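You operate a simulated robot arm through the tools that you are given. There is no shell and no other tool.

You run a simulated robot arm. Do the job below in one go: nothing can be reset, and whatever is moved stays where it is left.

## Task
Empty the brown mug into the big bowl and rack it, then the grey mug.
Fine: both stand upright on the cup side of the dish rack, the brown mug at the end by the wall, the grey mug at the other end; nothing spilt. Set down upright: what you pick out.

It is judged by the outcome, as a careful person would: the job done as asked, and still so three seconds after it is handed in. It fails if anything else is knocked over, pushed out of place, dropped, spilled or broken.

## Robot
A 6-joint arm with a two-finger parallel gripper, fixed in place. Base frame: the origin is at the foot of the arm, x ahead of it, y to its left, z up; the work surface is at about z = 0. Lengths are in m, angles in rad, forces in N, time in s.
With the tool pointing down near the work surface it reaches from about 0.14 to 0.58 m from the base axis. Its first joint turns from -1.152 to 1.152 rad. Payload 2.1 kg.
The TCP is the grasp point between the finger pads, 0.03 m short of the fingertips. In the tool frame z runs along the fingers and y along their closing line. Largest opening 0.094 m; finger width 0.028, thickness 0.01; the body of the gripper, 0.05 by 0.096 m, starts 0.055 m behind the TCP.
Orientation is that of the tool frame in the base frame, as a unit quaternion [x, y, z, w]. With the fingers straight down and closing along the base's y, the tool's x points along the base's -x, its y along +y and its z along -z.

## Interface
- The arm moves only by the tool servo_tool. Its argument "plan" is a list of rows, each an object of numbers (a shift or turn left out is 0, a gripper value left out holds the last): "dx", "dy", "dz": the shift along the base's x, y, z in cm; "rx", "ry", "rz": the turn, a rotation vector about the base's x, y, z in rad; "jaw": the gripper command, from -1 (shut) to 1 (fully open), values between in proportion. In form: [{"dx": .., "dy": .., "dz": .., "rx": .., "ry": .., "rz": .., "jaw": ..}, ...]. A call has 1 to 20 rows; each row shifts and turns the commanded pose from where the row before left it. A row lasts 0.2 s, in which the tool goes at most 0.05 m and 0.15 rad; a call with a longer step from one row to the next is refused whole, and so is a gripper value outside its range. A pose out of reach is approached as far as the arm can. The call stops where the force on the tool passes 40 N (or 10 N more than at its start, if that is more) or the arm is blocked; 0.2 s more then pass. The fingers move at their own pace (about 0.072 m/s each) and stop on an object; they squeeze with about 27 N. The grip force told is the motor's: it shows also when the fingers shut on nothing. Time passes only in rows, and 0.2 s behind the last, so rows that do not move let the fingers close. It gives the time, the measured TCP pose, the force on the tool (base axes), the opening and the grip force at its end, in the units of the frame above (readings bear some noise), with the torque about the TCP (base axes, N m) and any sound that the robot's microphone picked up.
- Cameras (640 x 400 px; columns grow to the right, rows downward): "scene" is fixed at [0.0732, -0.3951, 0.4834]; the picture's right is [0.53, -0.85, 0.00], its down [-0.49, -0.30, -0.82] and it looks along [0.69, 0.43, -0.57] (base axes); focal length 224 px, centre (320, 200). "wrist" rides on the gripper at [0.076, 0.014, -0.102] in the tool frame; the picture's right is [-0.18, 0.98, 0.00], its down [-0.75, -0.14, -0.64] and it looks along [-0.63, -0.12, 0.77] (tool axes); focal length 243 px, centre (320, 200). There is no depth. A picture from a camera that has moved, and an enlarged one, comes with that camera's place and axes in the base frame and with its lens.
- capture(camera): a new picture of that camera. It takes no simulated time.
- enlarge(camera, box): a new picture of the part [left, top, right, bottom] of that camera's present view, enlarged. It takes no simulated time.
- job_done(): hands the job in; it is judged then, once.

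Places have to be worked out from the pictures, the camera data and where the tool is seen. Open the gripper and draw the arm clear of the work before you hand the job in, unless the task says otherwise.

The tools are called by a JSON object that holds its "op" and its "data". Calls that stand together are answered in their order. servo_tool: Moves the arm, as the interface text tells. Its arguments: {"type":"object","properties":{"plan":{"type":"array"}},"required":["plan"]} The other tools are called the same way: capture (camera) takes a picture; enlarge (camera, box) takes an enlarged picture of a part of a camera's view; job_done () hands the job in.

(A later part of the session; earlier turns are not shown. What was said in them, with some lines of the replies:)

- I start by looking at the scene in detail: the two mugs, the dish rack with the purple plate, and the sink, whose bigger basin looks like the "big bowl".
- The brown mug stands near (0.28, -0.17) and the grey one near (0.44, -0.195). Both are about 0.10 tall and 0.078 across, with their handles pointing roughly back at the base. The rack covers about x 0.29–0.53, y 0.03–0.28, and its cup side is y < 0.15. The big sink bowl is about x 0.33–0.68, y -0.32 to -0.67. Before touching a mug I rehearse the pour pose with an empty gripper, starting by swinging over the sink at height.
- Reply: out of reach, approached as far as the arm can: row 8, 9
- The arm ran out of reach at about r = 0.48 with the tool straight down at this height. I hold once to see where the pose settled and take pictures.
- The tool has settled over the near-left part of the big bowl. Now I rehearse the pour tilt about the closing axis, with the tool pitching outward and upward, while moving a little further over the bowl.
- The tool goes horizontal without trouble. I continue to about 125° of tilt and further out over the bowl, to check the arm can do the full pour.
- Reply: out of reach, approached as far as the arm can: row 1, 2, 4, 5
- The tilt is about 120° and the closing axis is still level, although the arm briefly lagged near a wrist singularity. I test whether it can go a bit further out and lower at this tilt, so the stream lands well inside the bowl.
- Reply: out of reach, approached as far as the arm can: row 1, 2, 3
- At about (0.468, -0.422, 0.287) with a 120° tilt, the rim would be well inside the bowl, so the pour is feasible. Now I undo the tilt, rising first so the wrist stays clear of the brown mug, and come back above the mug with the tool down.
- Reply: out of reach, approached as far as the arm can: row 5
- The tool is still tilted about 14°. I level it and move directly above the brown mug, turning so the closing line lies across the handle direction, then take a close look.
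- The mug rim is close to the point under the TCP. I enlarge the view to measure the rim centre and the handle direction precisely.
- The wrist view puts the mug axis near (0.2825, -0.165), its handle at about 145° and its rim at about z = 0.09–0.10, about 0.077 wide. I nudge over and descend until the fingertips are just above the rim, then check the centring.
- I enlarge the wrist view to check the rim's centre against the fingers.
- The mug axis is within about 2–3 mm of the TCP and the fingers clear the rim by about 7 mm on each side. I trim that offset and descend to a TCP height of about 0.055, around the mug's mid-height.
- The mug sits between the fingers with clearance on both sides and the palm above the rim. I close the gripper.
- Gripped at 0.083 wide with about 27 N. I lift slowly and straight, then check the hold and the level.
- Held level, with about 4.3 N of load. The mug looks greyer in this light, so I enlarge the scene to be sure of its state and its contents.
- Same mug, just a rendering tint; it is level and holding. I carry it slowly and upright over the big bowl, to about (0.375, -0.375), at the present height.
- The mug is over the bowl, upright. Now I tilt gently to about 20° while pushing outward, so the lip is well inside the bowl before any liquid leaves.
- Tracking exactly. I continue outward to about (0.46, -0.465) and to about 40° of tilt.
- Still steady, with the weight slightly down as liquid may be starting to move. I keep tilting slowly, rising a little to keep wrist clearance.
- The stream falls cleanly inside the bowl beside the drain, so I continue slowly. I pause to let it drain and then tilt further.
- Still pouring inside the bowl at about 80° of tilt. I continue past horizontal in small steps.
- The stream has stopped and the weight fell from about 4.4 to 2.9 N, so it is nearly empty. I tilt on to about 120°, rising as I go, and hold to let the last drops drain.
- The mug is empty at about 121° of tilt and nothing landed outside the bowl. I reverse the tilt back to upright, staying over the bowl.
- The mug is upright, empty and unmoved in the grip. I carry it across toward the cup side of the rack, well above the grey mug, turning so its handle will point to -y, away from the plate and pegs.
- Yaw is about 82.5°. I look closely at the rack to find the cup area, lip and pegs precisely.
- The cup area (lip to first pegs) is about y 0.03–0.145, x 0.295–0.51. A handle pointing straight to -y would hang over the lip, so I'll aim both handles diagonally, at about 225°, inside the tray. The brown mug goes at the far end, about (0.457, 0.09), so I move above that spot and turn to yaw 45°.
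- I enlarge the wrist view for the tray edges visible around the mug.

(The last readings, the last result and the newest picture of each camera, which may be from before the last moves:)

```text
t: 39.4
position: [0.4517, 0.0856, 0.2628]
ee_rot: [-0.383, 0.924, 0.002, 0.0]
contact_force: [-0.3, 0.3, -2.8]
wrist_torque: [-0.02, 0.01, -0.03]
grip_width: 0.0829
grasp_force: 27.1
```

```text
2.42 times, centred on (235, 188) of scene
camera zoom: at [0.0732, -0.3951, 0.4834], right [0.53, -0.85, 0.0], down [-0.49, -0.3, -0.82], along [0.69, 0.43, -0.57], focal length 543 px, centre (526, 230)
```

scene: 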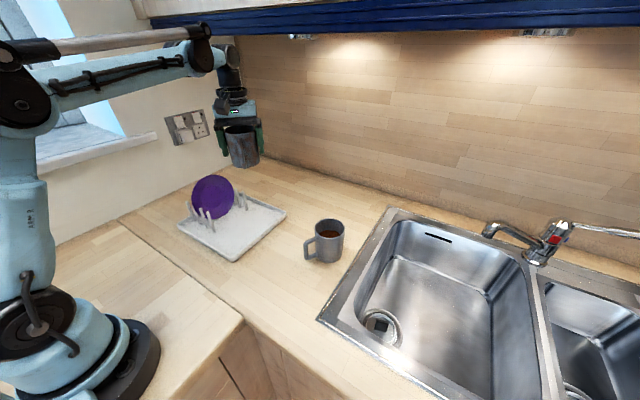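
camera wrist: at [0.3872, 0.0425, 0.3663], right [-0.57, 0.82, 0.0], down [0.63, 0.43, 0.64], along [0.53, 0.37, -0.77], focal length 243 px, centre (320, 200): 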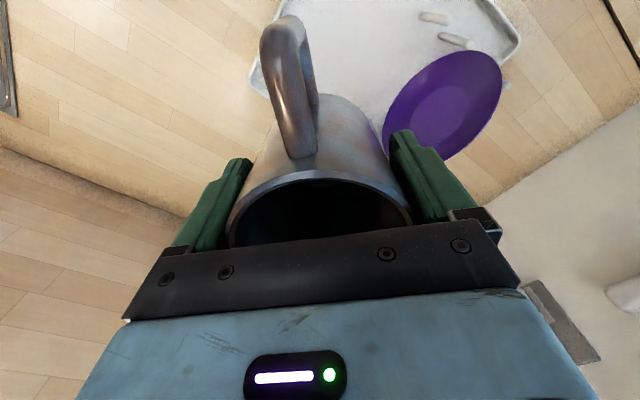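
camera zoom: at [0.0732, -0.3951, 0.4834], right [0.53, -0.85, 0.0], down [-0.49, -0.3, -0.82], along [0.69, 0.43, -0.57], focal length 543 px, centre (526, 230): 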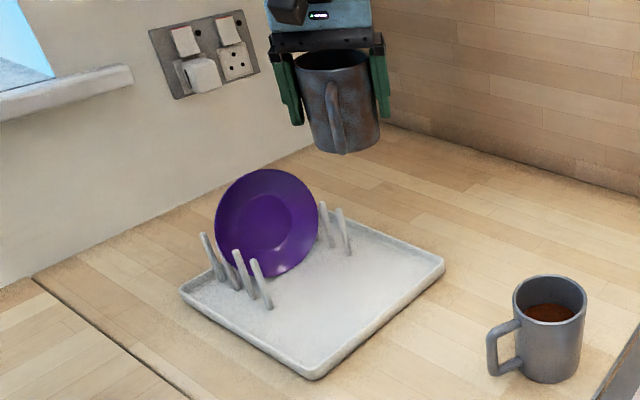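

Both cameras agree: the tray spans about x 0.283–0.518, with the first pegs at y ≈ 0.150. The planned spot leaves clearance all round, so I lower the mug to just above the tray.

{"op": "servo_tool", "data": {"plan": [{"dz": -2}, {"dz": -2}, {"dz": -2}, {"dz": -2}, {"dz": -2}, {"dz": -2}, {"dz": -2}, {"dz": -2}, {"dz": -1}, {"dz": -0.5}, {}]}}

{"op": "enlarge", "data": {"camera": "scene", "box": [165, 125, 305, 270]}}

{"op": "capture", "data": {"camera": "wrist"}}

```text
t: 41.8
position: [0.4512, 0.0867, 0.0882]
ee_rot: [-0.385, 0.923, 0.003, 0.0]
contact_force: [0.6, 0.5, -3.3]
wrist_torque: [0.03, 0.02, -0.01]
grip_width: 0.0828
grasp_force: 27.1
```

```text
2.76 times, centred on (235, 198) of scene
camera zoom: at [0.0732, -0.3951, 0.4834], right [0.53, -0.85, 0.0], down [-0.49, -0.3, -0.82], along [0.69, 0.43, -0.57], focal length 618 px, centre (554, 207)
```

zoom: 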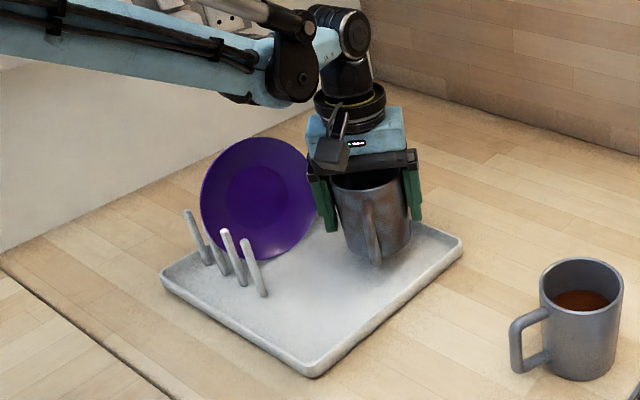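

```text
taken
camera wrist: at [0.387, 0.0425, 0.1908], right [-0.57, 0.82, 0.0], down [0.63, 0.43, 0.64], along [0.53, 0.37, -0.77], focal length 243 px, centre (320, 200)
```

wrist: 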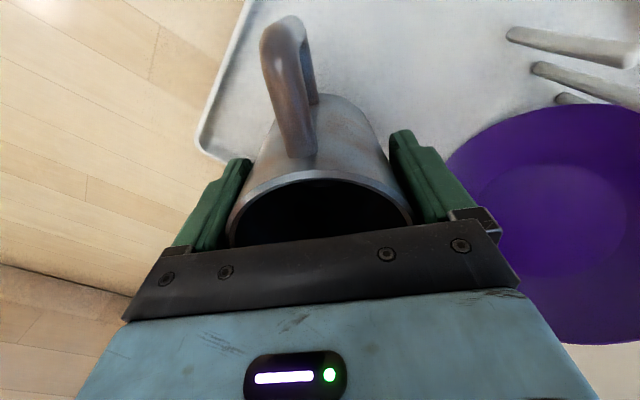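

The position looks right: inside the lip, clear of the pegs and plate. I lower in small steps until I feel contact.

{"op": "servo_tool", "data": {"plan": [{"dz": -0.5}, {"dz": -0.5}, {"dz": -0.4}, {"dz": -0.2}, {}]}}

```text
t: 43.0
position: [0.4514, 0.0863, 0.0712]
ee_rot: [-0.384, 0.923, 0.002, 0.0]
contact_force: [0.3, -0.1, -2.8]
wrist_torque: [0.04, 0.0, 0.02]
grip_width: 0.083
grasp_force: 26.7
```

No contact yet; I keep lowering in 2 mm steps.

{"op": "servo_tool", "data": {"plan": [{"dz": -0.2}, {"dz": -0.2}, {}]}}

```text
t: 43.8
position: [0.4512, 0.085, 0.0677]
ee_rot: [-0.385, 0.923, 0.002, 0.0]
contact_force: [-1.2, -0.5, -3.0]
wrist_torque: [0.04, -0.01, 0.01]
grip_width: 0.0827
grasp_force: 27.1
```

Still free. I continue with fine steps.

{"op": "servo_tool", "data": {"plan": [{"dz": -0.15}, {"dz": -0.15}, {}]}}

{"op": "enlarge", "data": {"camera": "scene", "box": [215, 160, 285, 240]}}

```text
t: 44.6
position: [0.4527, 0.0858, 0.0655]
ee_rot: [-0.384, 0.923, 0.002, 0.0]
contact_force: [-0.4, -0.3, -2.8]
wrist_torque: [0.03, -0.02, -0.05]
grip_width: 0.0826
grasp_force: 26.9
```

```text
5.00 times, centred on (250, 200) of scene
camera zoom: at [0.0732, -0.3951, 0.4834], right [0.53, -0.85, 0.0], down [-0.49, -0.3, -0.82], along [0.69, 0.43, -0.57], focal length 1119 px, centre (670, 200)
```

zoom: 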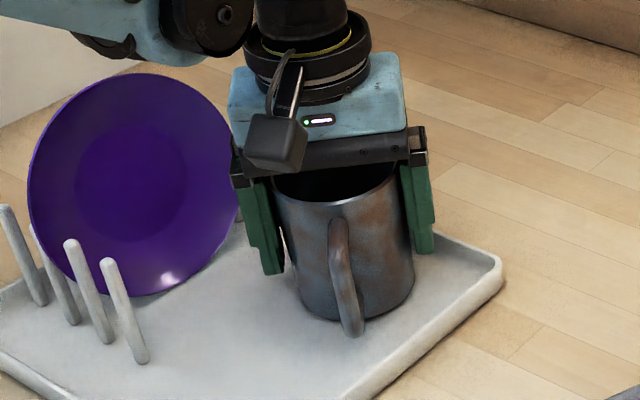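

Nearly on the tray. I continue in 1.5 mm steps and watch the load.

{"op": "servo_tool", "data": {"plan": [{"dz": -0.15}, {"dz": -0.15}, {}]}}

```text
t: 45.4
position: [0.4516, 0.0856, 0.0622]
ee_rot: [-0.385, 0.923, 0.003, 0.001]
contact_force: [2.3, 2.5, 17.1]
wrist_torque: [-0.19, 0.17, 0.0]
grip_width: 0.0828
grasp_force: 27.2
```

Contact made (about 17 N up). I ease up 1 mm to unload, then open the fingers.

{"op": "servo_tool", "data": {"plan": [{"dz": 0.1}, {}, {"jaw": 0.85}, {"jaw": 0.95}, {"jaw": 1}, {}]}}

{"op": "enlarge", "data": {"camera": "scene", "box": [165, 125, 305, 270]}}

{"op": "capture", "data": {"camera": "wrist"}}

```text
t: 46.8
position: [0.4514, 0.085, 0.0622]
ee_rot: [-0.385, 0.923, 0.003, 0.0]
contact_force: [0.2, 0.6, -0.9]
wrist_torque: [-0.01, 0.0, 0.0]
grip_width: 0.094
grasp_force: 0.0
```

```text
2.76 times, centred on (235, 198) of scene
camera zoom: at [0.0732, -0.3951, 0.4834], right [0.53, -0.85, 0.0], down [-0.49, -0.3, -0.82], along [0.69, 0.43, -0.57], focal length 618 px, centre (554, 207)
```

zoom: 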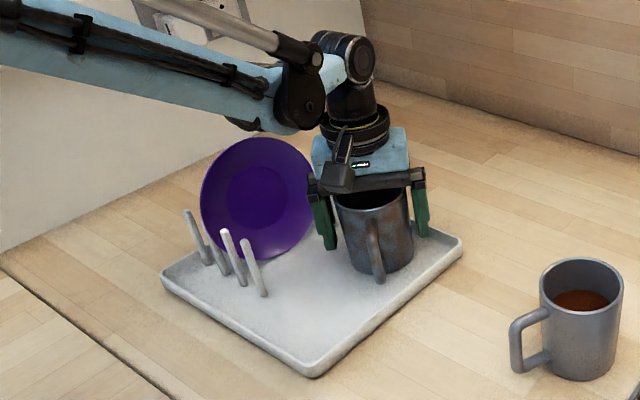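

```text
taken
camera wrist: at [0.3868, 0.0423, 0.166], right [-0.57, 0.82, 0.0], down [0.63, 0.43, 0.64], along [0.53, 0.37, -0.77], focal length 243 px, centre (320, 200)
```

wrist: 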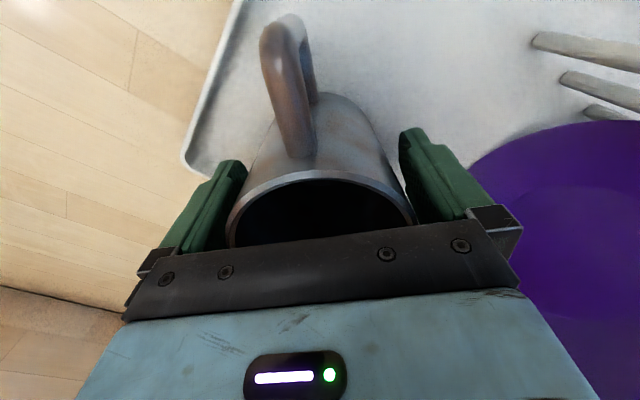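

The mug stands on the tray and the fingers are open on both sides. I retract straight up.

{"op": "servo_tool", "data": {"plan": [{"dz": 0.5, "jaw": 1}, {"dz": 1}, {"dz": 1.5}, {"dz": 2}, {"dz": 2}, {"dz": 3}, {"dz": 3}, {"dz": 3}, {"dz": 2}, {}]}}

{"op": "enlarge", "data": {"camera": "scene", "box": [165, 125, 305, 270]}}

{"op": "capture", "data": {"camera": "wrist"}}

```text
t: 49.0
position: [0.4517, 0.0851, 0.2428]
ee_rot: [-0.384, 0.923, 0.002, 0.0]
contact_force: [0.5, 0.4, -0.4]
wrist_torque: [0.04, 0.01, -0.01]
grip_width: 0.0938
grasp_force: 0.0
```

```text
2.76 times, centred on (235, 198) of scene
camera zoom: at [0.0732, -0.3951, 0.4834], right [0.53, -0.85, 0.0], down [-0.49, -0.3, -0.82], along [0.69, 0.43, -0.57], focal length 618 px, centre (554, 207)
```

zoom: 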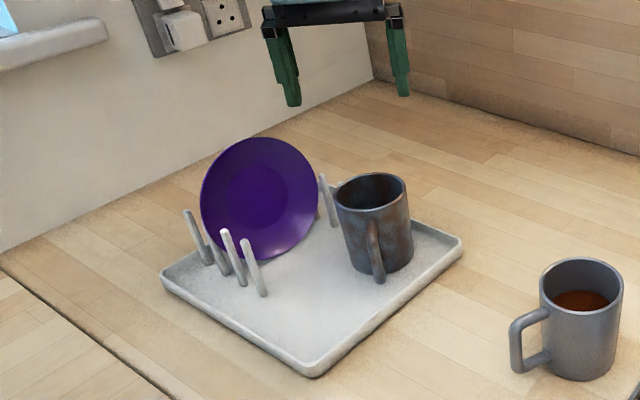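

```text
taken
camera wrist: at [0.3875, 0.0418, 0.3467], right [-0.57, 0.82, 0.0], down [0.63, 0.43, 0.64], along [0.53, 0.37, -0.77], focal length 243 px, centre (320, 200)
```

wrist: 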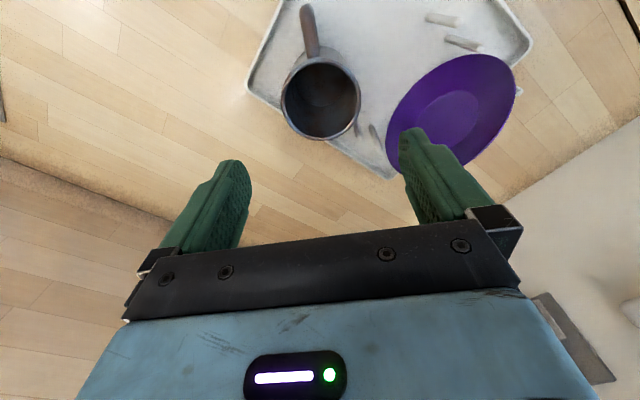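

The brown mug stands upright at the far end of the cup side, clear of everything. Next I move above the grey mug and turn the closing line across its handle.

{"op": "servo_tool", "data": {"plan": [{"dx": -0.1, "dy": -2.3, "rz": -0.119}, {"dx": -0.1, "dy": -2.3, "rz": -0.119}, {"dx": -0.1, "dy": -2.3, "rz": -0.119}, {"dx": -0.1, "dy": -2.3, "rz": -0.119}, {"dx": -0.1, "dy": -2.3, "rz": -0.119}, {"dx": -0.1, "dy": -2.3, "rz": -0.119}, {"dx": -0.1, "dy": -2.3, "rz": -0.119}, {"dx": -0.1, "dy": -2.3, "rz": -0.119}, {"dx": -0.1, "dy": -2.3, "rz": -0.119}, {"dx": -0.1, "dy": -2.3, "rz": -0.119}, {"dx": -0.1, "dy": -2.3, "rz": -0.119}, {"dx": -0.1, "dy": -2.3, "rz": -0.119}, {}]}}

{"op": "capture", "data": {"camera": "wrist"}}

{"op": "capture", "data": {"camera": "scene"}}

```text
t: 51.8
position: [0.4405, -0.1911, 0.2427]
ee_rot: [0.314, 0.949, 0.001, 0.001]
contact_force: [1.2, -0.3, -0.1]
wrist_torque: [0.01, 0.01, -0.01]
grip_width: 0.0941
grasp_force: 0.1
```

```text
taken
camera wrist: at [0.3857, -0.1328, 0.3462], right [0.74, 0.68, 0.0], down [0.52, -0.56, 0.64], along [0.44, -0.47, -0.77], focal length 243 px, centre (320, 200)
```

wrist: 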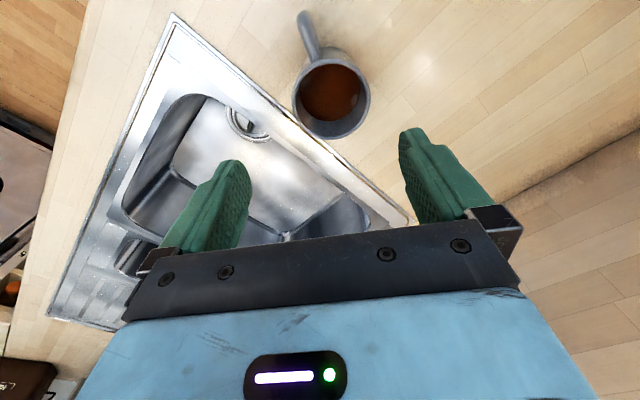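

```text
taken
```

scene: 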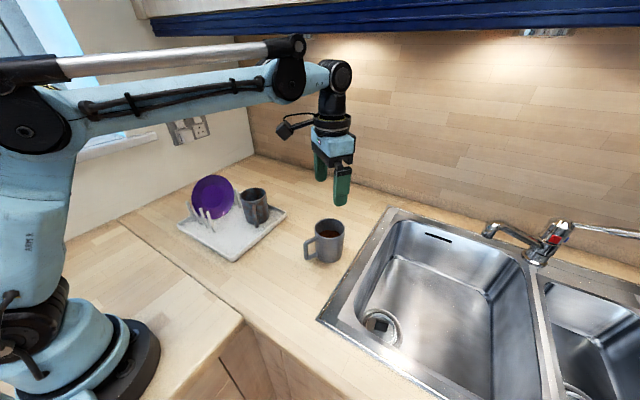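

I enlarge the wrist view to measure the grey mug's centre, size and handle angle.

{"op": "enlarge", "data": {"camera": "wrist", "box": [240, 0, 420, 150]}}

```text
2.67 times, centred on (330, 75) of wrist
camera zoom: at [0.3857, -0.1328, 0.3462], right [0.74, 0.68, 0.0], down [0.52, -0.56, 0.64], along [0.44, -0.47, -0.77], focal length 647 px, centre (293, 533)
```

zoom: 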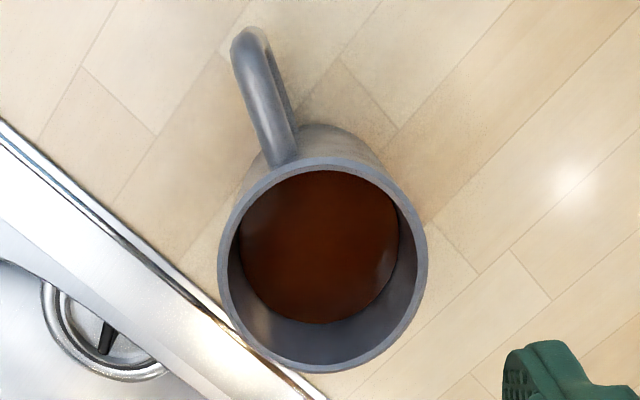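

The grey mug's axis is near (0.452, -0.187), its handle at about 154°, and it is the same size as the brown one, about half full. I shift, turn 10° and descend to just above the rim to verify.

{"op": "servo_tool", "data": {"plan": [{"dx": 0.6, "dy": 0.2, "rz": 0.09}, {"dx": 0.5, "dy": 0.2, "dz": -2, "rz": 0.085}, {"dz": -3}, {"dz": -3}, {"dz": -0.7}, {}]}}

{"op": "enlarge", "data": {"camera": "wrist", "box": [160, 0, 480, 240]}}

{"op": "capture", "data": {"camera": "scene"}}

```text
t: 53.2
position: [0.4513, -0.1855, 0.1546]
ee_rot: [0.229, 0.973, 0.002, 0.001]
contact_force: [-1.1, -0.5, 1.3]
wrist_torque: [0.01, 0.02, 0.0]
grip_width: 0.094
grasp_force: 0.0
```

```text
1.67 times, centred on (320, 120) of wrist
camera zoom: at [0.3878, -0.1379, 0.2586], right [0.6, 0.8, 0.0], down [0.61, -0.46, 0.64], along [0.51, -0.39, -0.77], focal length 404 px, centre (320, 333)
```

zoom: 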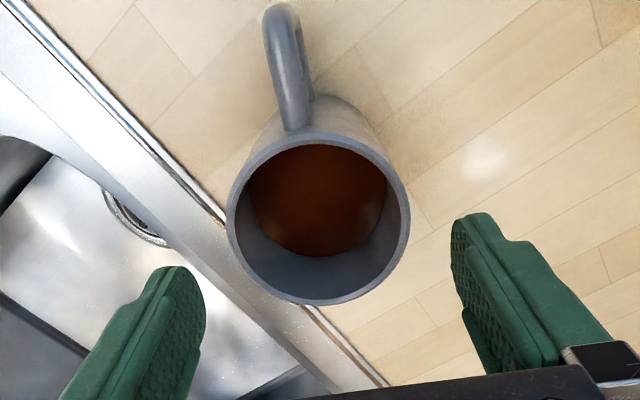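

```text
taken
```

scene: 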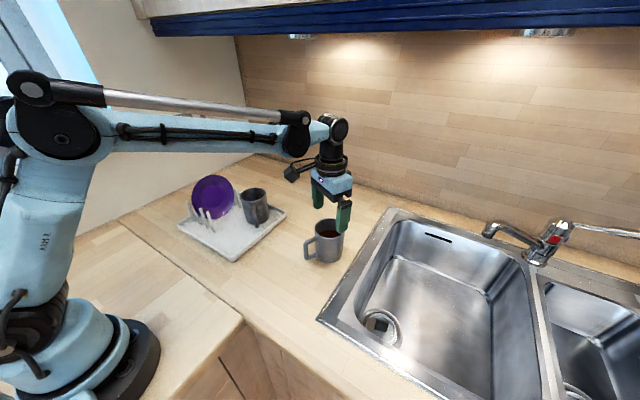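

Centred within about 1 mm. I descend around the grey mug to the same height as before.

{"op": "servo_tool", "data": {"plan": [{"dz": -2.0}, {"dz": -2.0}, {"dz": -2.0}, {"dz": -2.0}, {"dz": -1.7}, {}]}}

{"op": "capture", "data": {"camera": "wrist"}}

{"op": "enlarge", "data": {"camera": "scene", "box": [260, 150, 400, 280]}}

```text
t: 54.6
position: [0.452, -0.1848, 0.0574]
ee_rot: [0.229, 0.973, 0.001, 0.001]
contact_force: [-0.3, -0.3, 0.9]
wrist_torque: [-0.01, 0.04, -0.01]
grip_width: 0.0941
grasp_force: 0.0
```

```text
taken
camera wrist: at [0.3879, -0.1385, 0.1613], right [0.6, 0.8, 0.0], down [0.61, -0.46, 0.64], along [0.51, -0.39, -0.77], focal length 243 px, centre (320, 200)
```

wrist: 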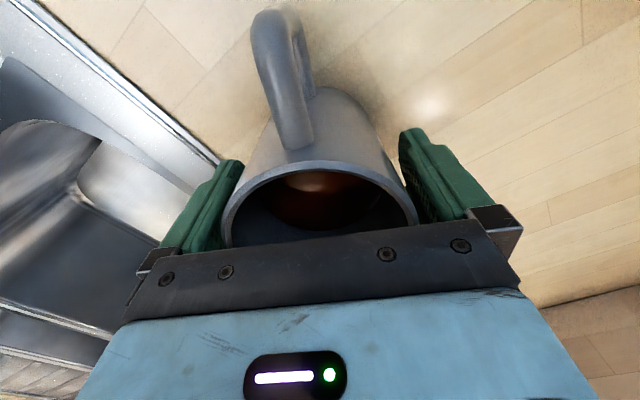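

```text
3.08 times, centred on (330, 215) of scene
camera zoom: at [0.0732, -0.3951, 0.4834], right [0.53, -0.85, 0.0], down [-0.49, -0.3, -0.82], along [0.69, 0.43, -0.57], focal length 689 px, centre (289, 154)
```

zoom: 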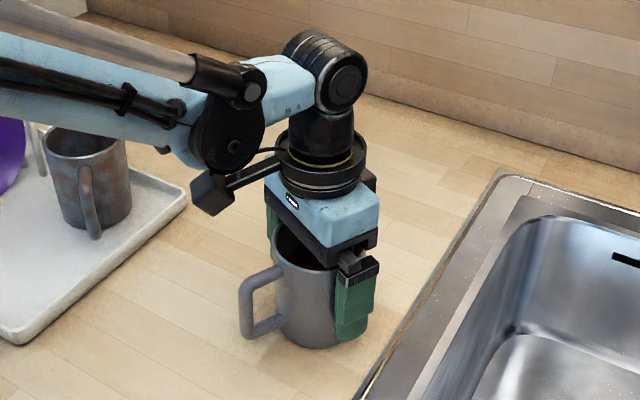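

The fingers straddle the grey mug evenly. I close the gripper.

{"op": "servo_tool", "data": {"plan": [{"jaw": -1}, {"jaw": -1}, {"jaw": -1}, {"jaw": -1}]}}

```text
t: 55.6
position: [0.4513, -0.186, 0.0588]
ee_rot: [0.23, 0.973, 0.001, 0.002]
contact_force: [0.2, 0.1, 0.2]
wrist_torque: [-0.04, -0.02, 0.02]
grip_width: 0.083
grasp_force: 27.1
```

Gripped at 0.083 with 27 N. I lift straight up slowly.

{"op": "servo_tool", "data": {"plan": [{"dz": 0.5}, {"dz": 1}, {"dz": 1.5}, {"dz": 2}, {"dz": 2}, {"dz": 2}, {"dz": 2}, {"dz": 2}, {"dz": 1}, {}]}}

{"op": "capture", "data": {"camera": "scene"}}

{"op": "capture", "data": {"camera": "wrist"}}

```text
t: 57.8
position: [0.4509, -0.1862, 0.1984]
ee_rot: [0.23, 0.973, 0.002, 0.002]
contact_force: [-0.2, -0.1, -4.2]
wrist_torque: [0.0, -0.04, 0.04]
grip_width: 0.0824
grasp_force: 26.9
```

```text
taken
```

scene: 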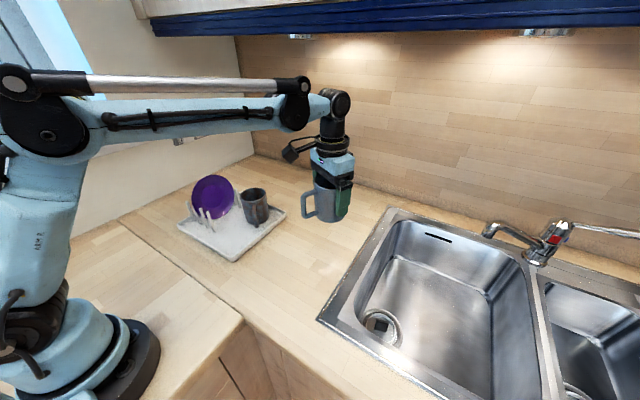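

```text
taken
camera wrist: at [0.388, -0.1383, 0.302], right [0.6, 0.8, 0.0], down [0.61, -0.46, 0.64], along [0.51, -0.39, -0.77], focal length 243 px, centre (320, 200)
```

wrist: 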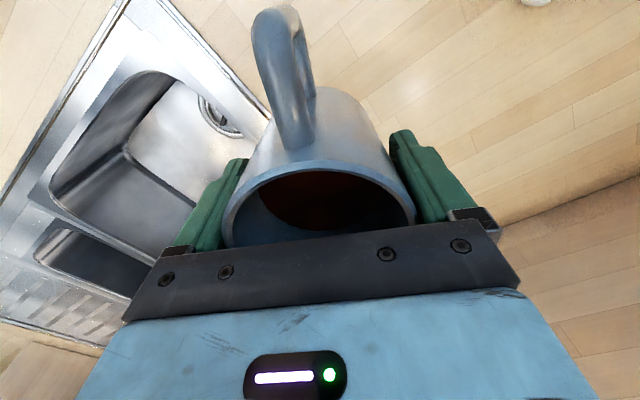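

The grey mug is held level with about 4.2 N of load. I carry it slowly to the same pour-start pose over the bowl.

{"op": "servo_tool", "data": {"plan": [{"dx": -0.25, "dy": -0.6, "rz": -0.02}, {"dx": -0.45, "dy": -1.1, "rz": -0.024}, {"dx": -0.6, "dy": -1.5, "rz": -0.025}, {"dx": -0.65, "dy": -1.6, "rz": -0.025}, {"dx": -0.65, "dy": -1.6, "rz": -0.025}, {"dx": -0.65, "dy": -1.6, "rz": -0.025}, {"dx": -0.65, "dy": -1.6, "rz": -0.025}, {"dx": -0.65, "dy": -1.6, "rz": -0.025}, {"dx": -0.65, "dy": -1.6, "rz": -0.025}, {"dx": -0.65, "dy": -1.6, "rz": -0.025}, {"dx": -0.65, "dy": -1.6, "rz": -0.025}, {"dx": -0.6, "dy": -1.4, "rz": -0.025}, {"dx": -0.4, "dy": -1.0, "rz": -0.024}, {"dx": -0.2, "dy": -0.5}, {}]}}

{"op": "capture", "data": {"camera": "scene"}}

```text
t: 61.0
position: [0.3743, -0.3752, 0.1992]
ee_rot: [0.381, 0.924, 0.002, 0.001]
contact_force: [0.0, 0.6, -4.4]
wrist_torque: [0.01, 0.0, 0.01]
grip_width: 0.0829
grasp_force: 26.9
```

```text
taken
```

scene: 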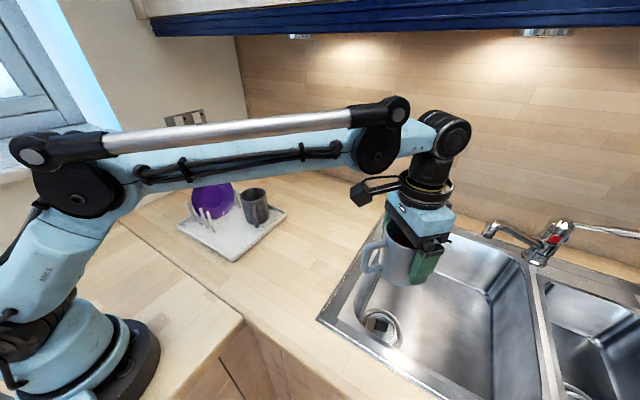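

Same start pose as the first pour. I repeat the path that worked: a gentle tilt to about 40° while moving outward over the bowl.

{"op": "servo_tool", "data": {"plan": [{"dx": 0.6, "dy": -0.6, "rx": -0.03, "ry": -0.03}, {"dx": 0.9, "dy": -0.9, "rx": -0.05, "ry": -0.05}, {"dx": 1.0, "dy": -1.0, "rx": -0.05, "ry": -0.05}, {"dx": 1.0, "dy": -1.0, "rx": -0.05, "ry": -0.05}, {"dx": 1.0, "dy": -1.0, "rx": -0.05, "ry": -0.05}, {"dx": 0.7, "dy": -0.7, "rx": -0.03, "ry": -0.03}, {"dx": 0.8, "dy": -0.8, "rx": -0.03, "ry": -0.03}, {"dx": 0.9, "dy": -0.9, "rx": -0.04, "ry": -0.04}, {"dx": 0.9, "dy": -0.9, "rx": -0.05, "ry": -0.05}, {"dx": 0.7, "dy": -0.7, "rx": -0.05, "ry": -0.05}, {"dx": 0.5, "dy": -0.5, "rx": -0.05, "ry": -0.05}]}}

{"op": "capture", "data": {"camera": "scene"}}

```text
t: 63.4
position: [0.4638, -0.4652, 0.1998]
ee_rot: [0.359, 0.872, -0.127, 0.309]
contact_force: [-0.4, 0.3, -4.1]
wrist_torque: [0.03, 0.06, 0.01]
grip_width: 0.0829
grasp_force: 27.2
```

```text
taken
```

scene: 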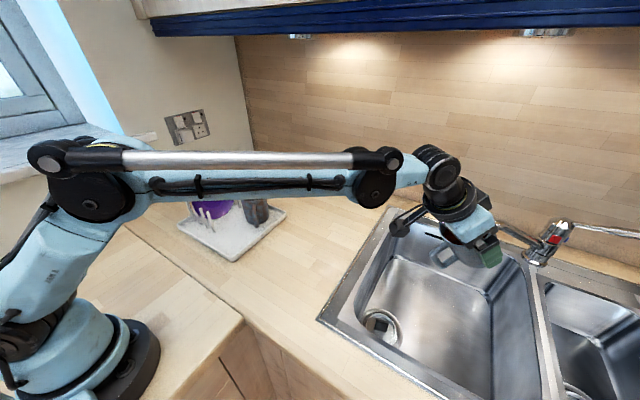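

On track. I continue tilting slowly as before.

{"op": "servo_tool", "data": {"plan": [{"dz": 0.4, "rx": -0.05, "ry": -0.05}, {"dz": 0.4, "rx": -0.05, "ry": -0.05}, {"dz": 0.4, "rx": -0.05, "ry": -0.05}, {"dz": 0.4, "rx": -0.05, "ry": -0.05}, {"dz": 0.4, "rx": -0.05, "ry": -0.05}, {"dz": 0.4, "rx": -0.05, "ry": -0.05}, {}, {}]}}

{"op": "capture", "data": {"camera": "scene"}}

```text
t: 65.2
position: [0.4635, -0.4645, 0.2228]
ee_rot: [0.323, 0.788, -0.2, 0.485]
contact_force: [0.4, 0.7, -4.4]
wrist_torque: [0.04, 0.04, -0.02]
grip_width: 0.0826
grasp_force: 26.9
```

```text
taken
```

scene: 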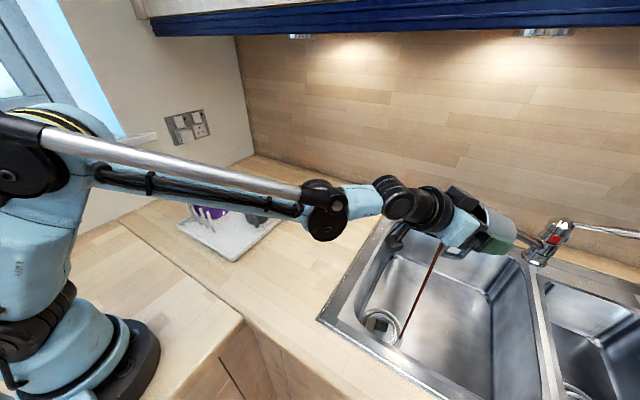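

The stream again falls inside the bowl by the drain. I keep going slowly toward horizontal.

{"op": "servo_tool", "data": {"plan": [{"dz": 0.4, "rx": -0.04, "ry": -0.04}, {"dz": 0.4, "rx": -0.04, "ry": -0.04}, {"dz": 0.4, "rx": -0.04, "ry": -0.04}, {"dz": 0.4, "rx": -0.04, "ry": -0.04}, {"dz": 0.4, "rx": -0.04, "ry": -0.04}, {}, {"dz": 0.4, "rx": -0.04, "ry": -0.04}, {"dz": 0.4, "rx": -0.04, "ry": -0.04}, {"dz": 0.4, "rx": -0.04, "ry": -0.04}, {"dz": 0.4, "rx": -0.04, "ry": -0.04}, {"dz": 0.4, "rx": -0.04, "ry": -0.04}, {"dz": 0.4, "rx": -0.04, "ry": -0.04}, {}]}}

{"op": "capture", "data": {"camera": "scene"}}

```text
t: 68.0
position: [0.4633, -0.4656, 0.2672]
ee_rot: [0.246, 0.601, -0.291, 0.702]
contact_force: [-0.9, 1.6, -3.2]
wrist_torque: [0.03, 0.06, -0.04]
grip_width: 0.0824
grasp_force: 26.4
```

```text
taken
```

scene: 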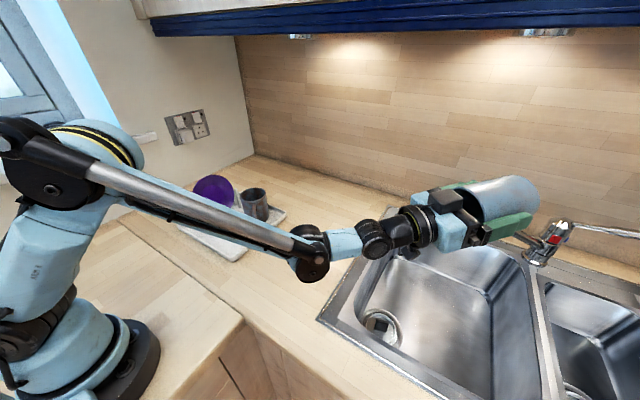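

The stream is over. I tilt on to about 120° and hold, to drain the last of it.

{"op": "servo_tool", "data": {"plan": [{"dz": 0.8, "rx": -0.045, "ry": -0.045}, {"dz": 0.8, "rx": -0.045, "ry": -0.045}, {"dz": 0.8, "rx": -0.045, "ry": -0.045}, {"dz": 0.8, "rx": -0.045, "ry": -0.045}, {"dz": 0.8, "rx": -0.045, "ry": -0.045}, {"dz": 0.8, "rx": -0.045, "ry": -0.045}, {}, {}, {}, {}, {}]}}

{"op": "capture", "data": {"camera": "scene"}}

```text
t: 70.4
position: [0.4649, -0.465, 0.3147]
ee_rot: [0.187, 0.457, -0.333, 0.803]
contact_force: [0.4, -0.7, -2.4]
wrist_torque: [0.06, 0.06, 0.03]
grip_width: 0.0828
grasp_force: 26.9
```

```text
taken
```

scene: 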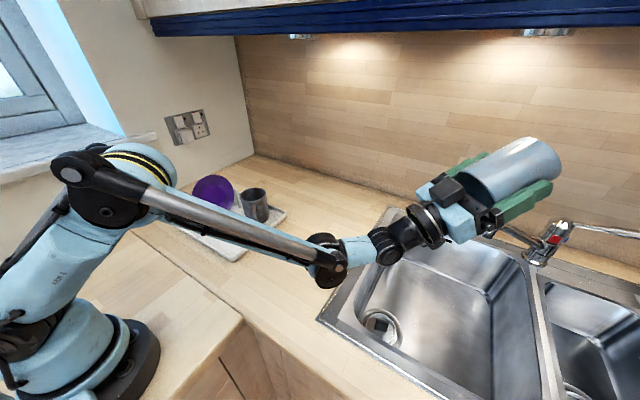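

Empty, with the load down to about 2.5–2.8 N and nothing outside the bowl. I reverse the tilt the same way as before.

{"op": "servo_tool", "data": {"plan": [{"rx": 0.0928, "ry": 0.0934}, {"rx": 0.0928, "ry": 0.0934}, {"rx": 0.0928, "ry": 0.0934}, {"rx": 0.0928, "ry": 0.0934}, {"dz": -0.5, "rx": 0.0928, "ry": 0.0934}, {"dz": -0.5, "rx": 0.0928, "ry": 0.0934}, {"dx": -0.8, "dy": 0.8, "dz": -0.6, "rx": 0.0928, "ry": 0.0934}, {"dx": -0.8, "dy": 0.8, "dz": -0.6, "rx": 0.0928, "ry": 0.0934}, {"dx": -0.9, "dy": 0.9, "dz": -0.6, "rx": 0.0928, "ry": 0.0934}, {"dx": -0.9, "dy": 0.9, "dz": -0.6, "rx": 0.0928, "ry": 0.0934}, {"dx": -1, "dy": 1, "dz": -0.6, "rx": 0.0928, "ry": 0.0934}, {"dx": -1, "dy": 1, "dz": -0.6, "rx": 0.0928, "ry": 0.0934}, {"dx": -1, "dy": 1, "dz": -0.6, "rx": 0.0928, "ry": 0.0934}, {"dx": -1, "dy": 1, "dz": -0.6, "rx": 0.0928, "ry": 0.0934}, {"dx": -1, "dy": 1, "dz": -0.6, "rx": 0.0928, "ry": 0.0934}, {"dx": -1, "dy": 1, "dz": -0.6, "rx": 0.0928, "ry": 0.0934}, {}]}}

{"op": "capture", "data": {"camera": "scene"}}

{"op": "capture", "data": {"camera": "wrist"}}

```text
t: 74.0
position: [0.3701, -0.3703, 0.2439]
ee_rot: [0.379, 0.925, 0.0, 0.0]
contact_force: [-0.2, -0.5, -3.2]
wrist_torque: [-0.01, 0.0, 0.0]
grip_width: 0.0826
grasp_force: 26.6
```

```text
taken
```

scene: 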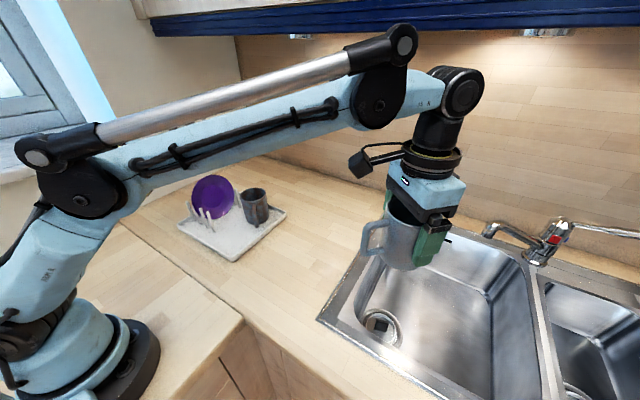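

```text
taken
camera wrist: at [0.3248, -0.306, 0.3481], right [0.82, 0.57, 0.0], down [0.44, -0.63, 0.64], along [0.37, -0.53, -0.77], focal length 243 px, centre (320, 200)
```

wrist: 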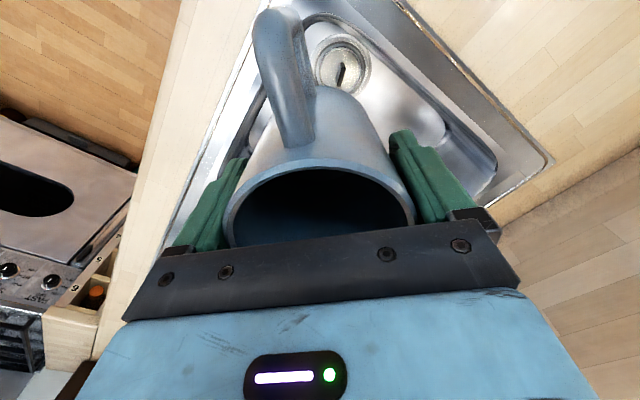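

The grey mug is upright and empty, and its handle is aligned with the tool's x-axis. I carry it high toward the near end of the cup side, turning to yaw ≈ 48°, so its handle also lies inside the tray.

{"op": "servo_tool", "data": {"plan": [{"dx": -0.3, "dy": 1.2, "dz": 0.5, "rz": 0.08}, {"dx": -0.4, "dy": 2, "dz": 0.5, "rz": 0.0808}, {"dx": -0.4, "dy": 2.4, "dz": 0.5, "rz": 0.0808}, {"dx": -0.4, "dy": 2.5, "dz": 0.5, "rz": 0.0808}, {"dx": -0.4, "dy": 2.5, "rz": 0.0808}, {"dx": 0, "dy": 2.5, "rz": 0.0808}, {"dx": 0, "dy": 2.5, "rz": 0.0808}, {"dx": 0, "dy": 2.5, "rz": 0.0808}, {"dx": 0, "dy": 2.5, "rz": 0.0808}, {"dx": 0, "dy": 2.5, "rz": 0.0808}, {"dx": 0, "dy": 2.5, "rz": 0.0808}, {"dx": 0, "dy": 2.5, "rz": 0.0808}, {"dx": 0, "dy": 2.5, "rz": 0.0808}, {"dx": 0, "dy": 2.5, "rz": 0.0808}, {"dx": 0, "dy": 2.5, "rz": 0.0808}, {"dx": 0, "dy": 2.5, "rz": 0.0808}, {"dx": 0, "dy": 2.5, "rz": 0.0808}, {"dx": 0, "dy": 2.4, "rz": 0.0808}, {"dx": 0, "dy": 2.0, "rz": 0.0808}, {"dx": 0, "dy": 1.2, "rz": 0.0808}]}}

{"op": "capture", "data": {"camera": "scene"}}

{"op": "capture", "data": {"camera": "wrist"}}

```text
t: 78.2
position: [0.3506, 0.0905, 0.2652]
ee_rot: [-0.407, 0.913, 0.0, -0.001]
contact_force: [0.1, -0.6, -2.3]
wrist_torque: [0.03, -0.03, -0.02]
grip_width: 0.0825
grasp_force: 26.7
```

```text
taken
```

scene: 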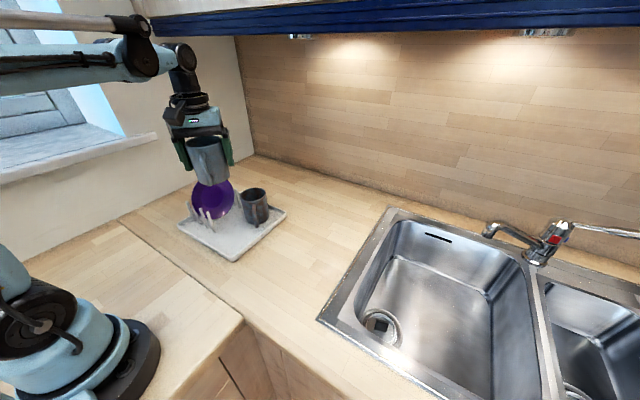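

```text
taken
camera wrist: at [0.2884, 0.0445, 0.3684], right [-0.61, 0.79, 0.0], down [0.61, 0.47, 0.64], along [0.51, 0.39, -0.77], focal length 243 px, centre (320, 200)
```

wrist: 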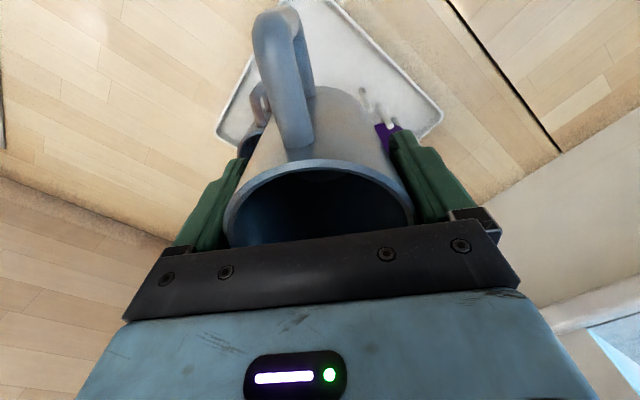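

The TCP is at (0.351, 0.091), on target. I lower partway and check the clearances to the brown mug, the pegs and the lip.

{"op": "servo_tool", "data": {"plan": [{"dz": -2}, {"dz": -2}, {"dz": -2}, {"dz": -2}, {"dz": -2}, {"dz": -1.5}, {}]}}

{"op": "enlarge", "data": {"camera": "scene", "box": [165, 125, 305, 270]}}

{"op": "capture", "data": {"camera": "wrist"}}

```text
t: 79.8
position: [0.3508, 0.0922, 0.1496]
ee_rot: [-0.407, 0.913, 0.001, 0.0]
contact_force: [0.2, -0.4, -3.4]
wrist_torque: [0.01, -0.01, -0.02]
grip_width: 0.0828
grasp_force: 27.2
```

```text
2.76 times, centred on (235, 198) of scene
camera zoom: at [0.0732, -0.3951, 0.4834], right [0.53, -0.85, 0.0], down [-0.49, -0.3, -0.82], along [0.69, 0.43, -0.57], focal length 618 px, centre (554, 207)
```

zoom: 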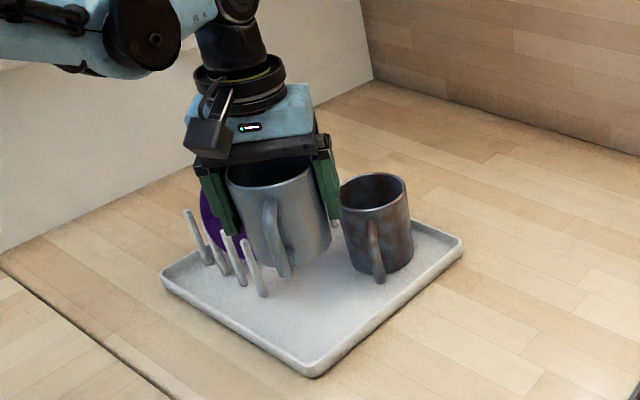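

```text
taken
camera wrist: at [0.2875, 0.0444, 0.2529], right [-0.61, 0.79, 0.0], down [0.61, 0.46, 0.64], along [0.51, 0.39, -0.77], focal length 243 px, centre (320, 200)
```

wrist: 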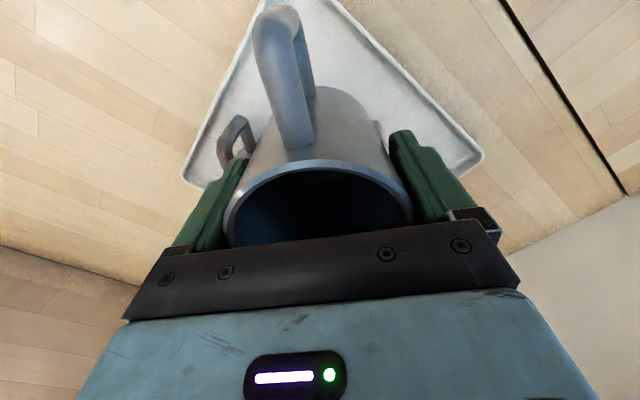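

Clearances look fine: the first peg is about 15 mm from the near finger, and the brown mug and its handle are clear. I keep lowering to just above contact.

{"op": "servo_tool", "data": {"plan": [{"dz": -1.5}, {"dz": -1.5}, {"dz": -1.5}, {"dz": -1}, {"dz": -1}, {"dz": -0.7}, {}]}}

{"op": "enlarge", "data": {"camera": "scene", "box": [175, 150, 295, 270]}}

{"op": "capture", "data": {"camera": "wrist"}}

```text
t: 81.4
position: [0.3503, 0.0898, 0.0776]
ee_rot: [-0.407, 0.914, 0.0, 0.0]
contact_force: [0.4, -0.4, -3.4]
wrist_torque: [0.04, 0.01, 0.0]
grip_width: 0.0826
grasp_force: 26.6
```

```text
3.33 times, centred on (235, 210) of scene
camera zoom: at [0.0732, -0.3951, 0.4834], right [0.53, -0.85, 0.0], down [-0.49, -0.3, -0.82], along [0.69, 0.43, -0.57], focal length 746 px, centre (603, 167)
```

zoom: 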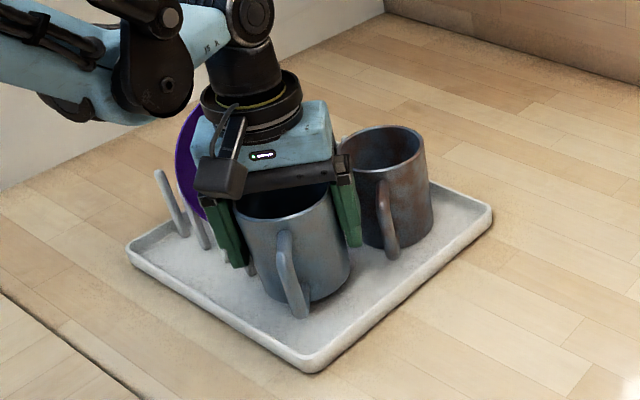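

```text
taken
camera wrist: at [0.288, 0.0447, 0.1811], right [-0.61, 0.79, 0.0], down [0.61, 0.47, 0.64], along [0.51, 0.39, -0.77], focal length 243 px, centre (320, 200)
```

wrist: 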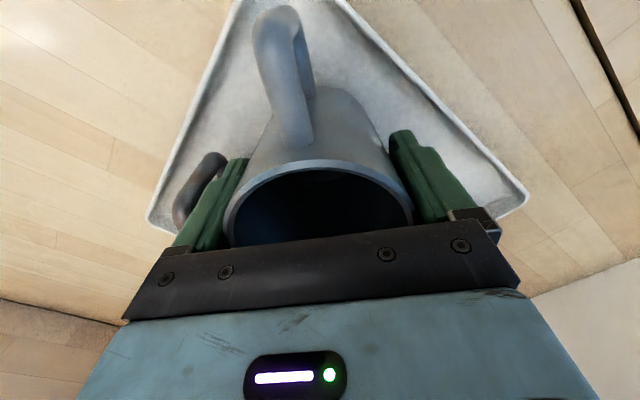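

All clear. I lower in fine steps to contact.

{"op": "servo_tool", "data": {"plan": [{"dz": -0.4}, {"dz": -0.3}, {"dz": -0.2}, {"dz": -0.2}, {}]}}

```text
t: 82.6
position: [0.3509, 0.0913, 0.0668]
ee_rot: [-0.406, 0.914, 0.0, 0.0]
contact_force: [-0.7, -0.3, -2.9]
wrist_torque: [0.01, -0.04, 0.0]
grip_width: 0.0828
grasp_force: 26.9
```

Still hanging free. I continue in 1 mm steps.

{"op": "servo_tool", "data": {"plan": [{"dz": -0.1}, {"dz": -0.1}, {}]}}

```text
t: 83.4
position: [0.3502, 0.0901, 0.0656]
ee_rot: [-0.407, 0.913, 0.0, 0.0]
contact_force: [-0.3, -0.3, -2.9]
wrist_torque: [0.04, 0.01, -0.02]
grip_width: 0.0826
grasp_force: 27.1
```

No contact yet; I take another 1–2 mm.

{"op": "servo_tool", "data": {"plan": [{"dz": -0.1}, {"dz": -0.1}, {}]}}

```text
t: 84.2
position: [0.3496, 0.0908, 0.0626]
ee_rot: [-0.407, 0.914, 0.0, 0.0]
contact_force: [0.1, -3.5, 17.8]
wrist_torque: [0.06, -0.02, -0.02]
grip_width: 0.0828
grasp_force: 26.9
```

Contact. I ease up 1 mm to unload, then open the fingers.

{"op": "servo_tool", "data": {"plan": [{"dz": 0.1}, {}, {"jaw": 0.85}, {"jaw": 0.95}, {"jaw": 1}, {}]}}

{"op": "enlarge", "data": {"camera": "scene", "box": [175, 150, 295, 270]}}

{"op": "capture", "data": {"camera": "wrist"}}

```text
t: 85.6
position: [0.3519, 0.0908, 0.0643]
ee_rot: [-0.407, 0.913, 0.0, 0.0]
contact_force: [0.3, 0.2, 0.6]
wrist_torque: [0.04, -0.04, -0.01]
grip_width: 0.0942
grasp_force: 0.1
```

```text
3.33 times, centred on (235, 210) of scene
camera zoom: at [0.0732, -0.3951, 0.4834], right [0.53, -0.85, 0.0], down [-0.49, -0.3, -0.82], along [0.69, 0.43, -0.57], focal length 746 px, centre (603, 167)
```

zoom: 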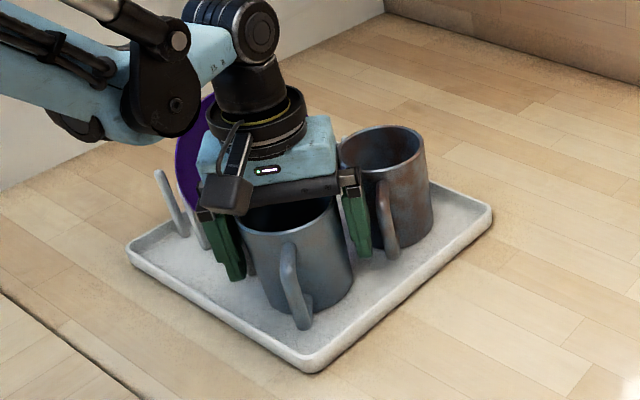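

```text
taken
camera wrist: at [0.2881, 0.0448, 0.1671], right [-0.61, 0.79, 0.0], down [0.61, 0.46, 0.64], along [0.51, 0.39, -0.77], focal length 243 px, centre (320, 200)
```

wrist: 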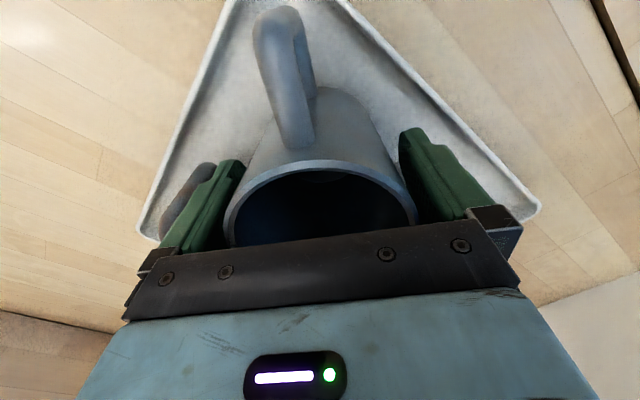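

The grey mug stands on the tray with the fingers open. I retract straight up.

{"op": "servo_tool", "data": {"plan": [{"dz": 0.5, "jaw": 1}, {"dz": 1}, {"dz": 1.5}, {"dz": 2}, {"dz": 2}, {"dz": 3}, {"dz": 3}, {"dz": 3}, {"dz": 3}, {"dz": 2}, {}]}}

{"op": "capture", "data": {"camera": "scene"}}

{"op": "capture", "data": {"camera": "wrist"}}

```text
t: 88.0
position: [0.3509, 0.0923, 0.2745]
ee_rot: [-0.407, 0.913, 0.0, 0.0]
contact_force: [-0.1, 0.0, 0.3]
wrist_torque: [0.0, -0.02, 0.01]
grip_width: 0.0941
grasp_force: 0.1
```

```text
taken
```

scene: 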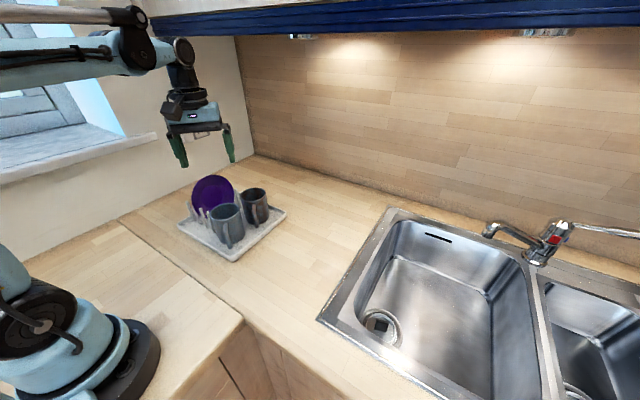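

```text
taken
camera wrist: at [0.2881, 0.0449, 0.3773], right [-0.61, 0.79, 0.0], down [0.61, 0.47, 0.64], along [0.51, 0.39, -0.77], focal length 243 px, centre (320, 200)
```

wrist: 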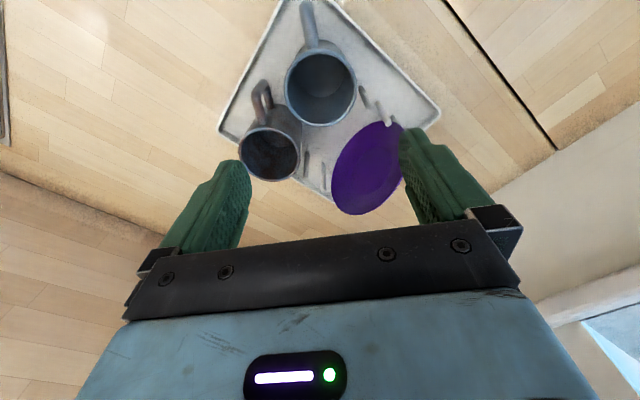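

Both mugs are upright in the rack, brown at the far end by the wall and grey at the near end. I draw the arm clear, back toward its start pose, and inspect the result closely.

{"op": "servo_tool", "data": {"plan": [{"dx": -0.8, "dy": -2, "dz": 1.5, "rz": -0.1}, {"dx": -0.8, "dy": -3, "dz": 1.5, "rz": -0.12}, {"dx": -0.8, "dy": -3, "dz": 1.5, "rz": -0.12}, {"dx": -0.8, "dy": -3, "dz": 1, "rz": -0.12}, {"dx": -0.8, "dy": -3, "dz": 1, "rz": -0.12}, {"dx": -0.8, "dy": -3, "dz": 1, "rz": -0.12}, {"dx": -0.8, "dy": -2, "rz": -0.12}, {}]}}

{"op": "enlarge", "data": {"camera": "scene", "box": [165, 150, 305, 270]}}

{"op": "enlarge", "data": {"camera": "scene", "box": [230, 190, 560, 400]}}

{"op": "capture", "data": {"camera": "wrist"}}

```text
t: 89.8
position: [0.296, -0.0998, 0.3483]
ee_rot: [-0.008, 1.0, 0.0, 0.001]
contact_force: [0.1, -0.3, 0.0]
wrist_torque: [0.02, 0.01, 0.0]
grip_width: 0.0942
grasp_force: 0.1
```

```text
3.33 times, centred on (235, 210) of scene
camera zoom: at [0.0732, -0.3951, 0.4834], right [0.53, -0.85, 0.0], down [-0.49, -0.3, -0.82], along [0.69, 0.43, -0.57], focal length 746 px, centre (603, 167)
```

zoom: 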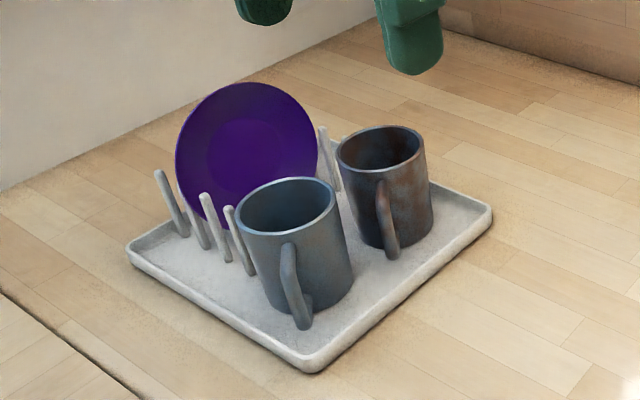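

```text
1.90 times, centred on (395, 295) of scene
camera zoom: at [0.0732, -0.3951, 0.4834], right [0.53, -0.85, 0.0], down [-0.49, -0.3, -0.82], along [0.69, 0.43, -0.57], focal length 426 px, centre (177, 19)
```

zoom: 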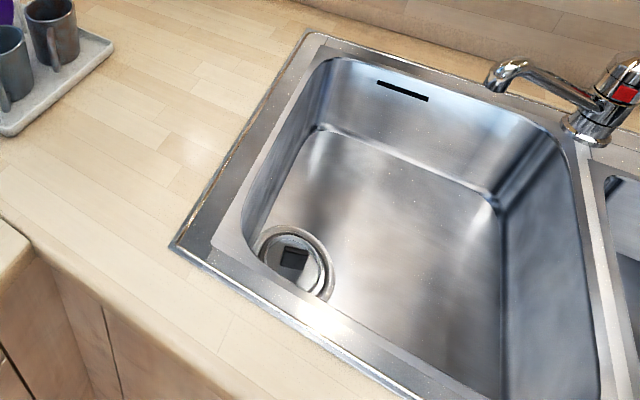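

```text
taken
camera wrist: at [0.2175, -0.0857, 0.4518], right [0.17, 0.99, 0.0], down [0.76, -0.13, 0.64], along [0.63, -0.11, -0.77], focal length 243 px, centre (320, 200)
```

wrist: 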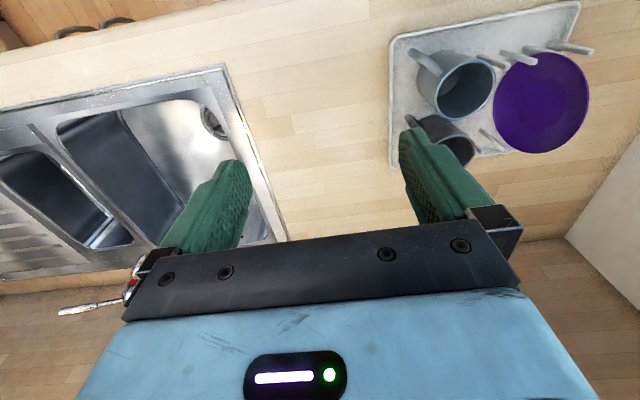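

Both mugs stand vertical and empty on the cup side, brown by the wall end and grey at the other. The plate and rack are undisturbed, the counter is clean, and the gripper is open and clear, so I hand the job in.

{"op": "job_done", "data": {}}

```text
The job is handed in.
```

I emptied both mugs into the big sink bowl and stood them upright on the cup side of the dish rack. The brown mug is at the end by the back wall and the grey one at the near end.

- **Pouring:** both streams fell inside the bowl, next to the drain. I saw no spill on the counter in the final pictures.
- **Placement:** both mugs look vertical in the last view, with their handles inside the tray. The plate and rack look unmoved.
- **Arm:** the gripper is open and the arm was clear of the work when I handed the job in.

The brown mug looked greyer in the pictures once I had lifted it. I took this to be a rendering effect and followed the mug by its position, so the one at the wall end is the original brown mug.
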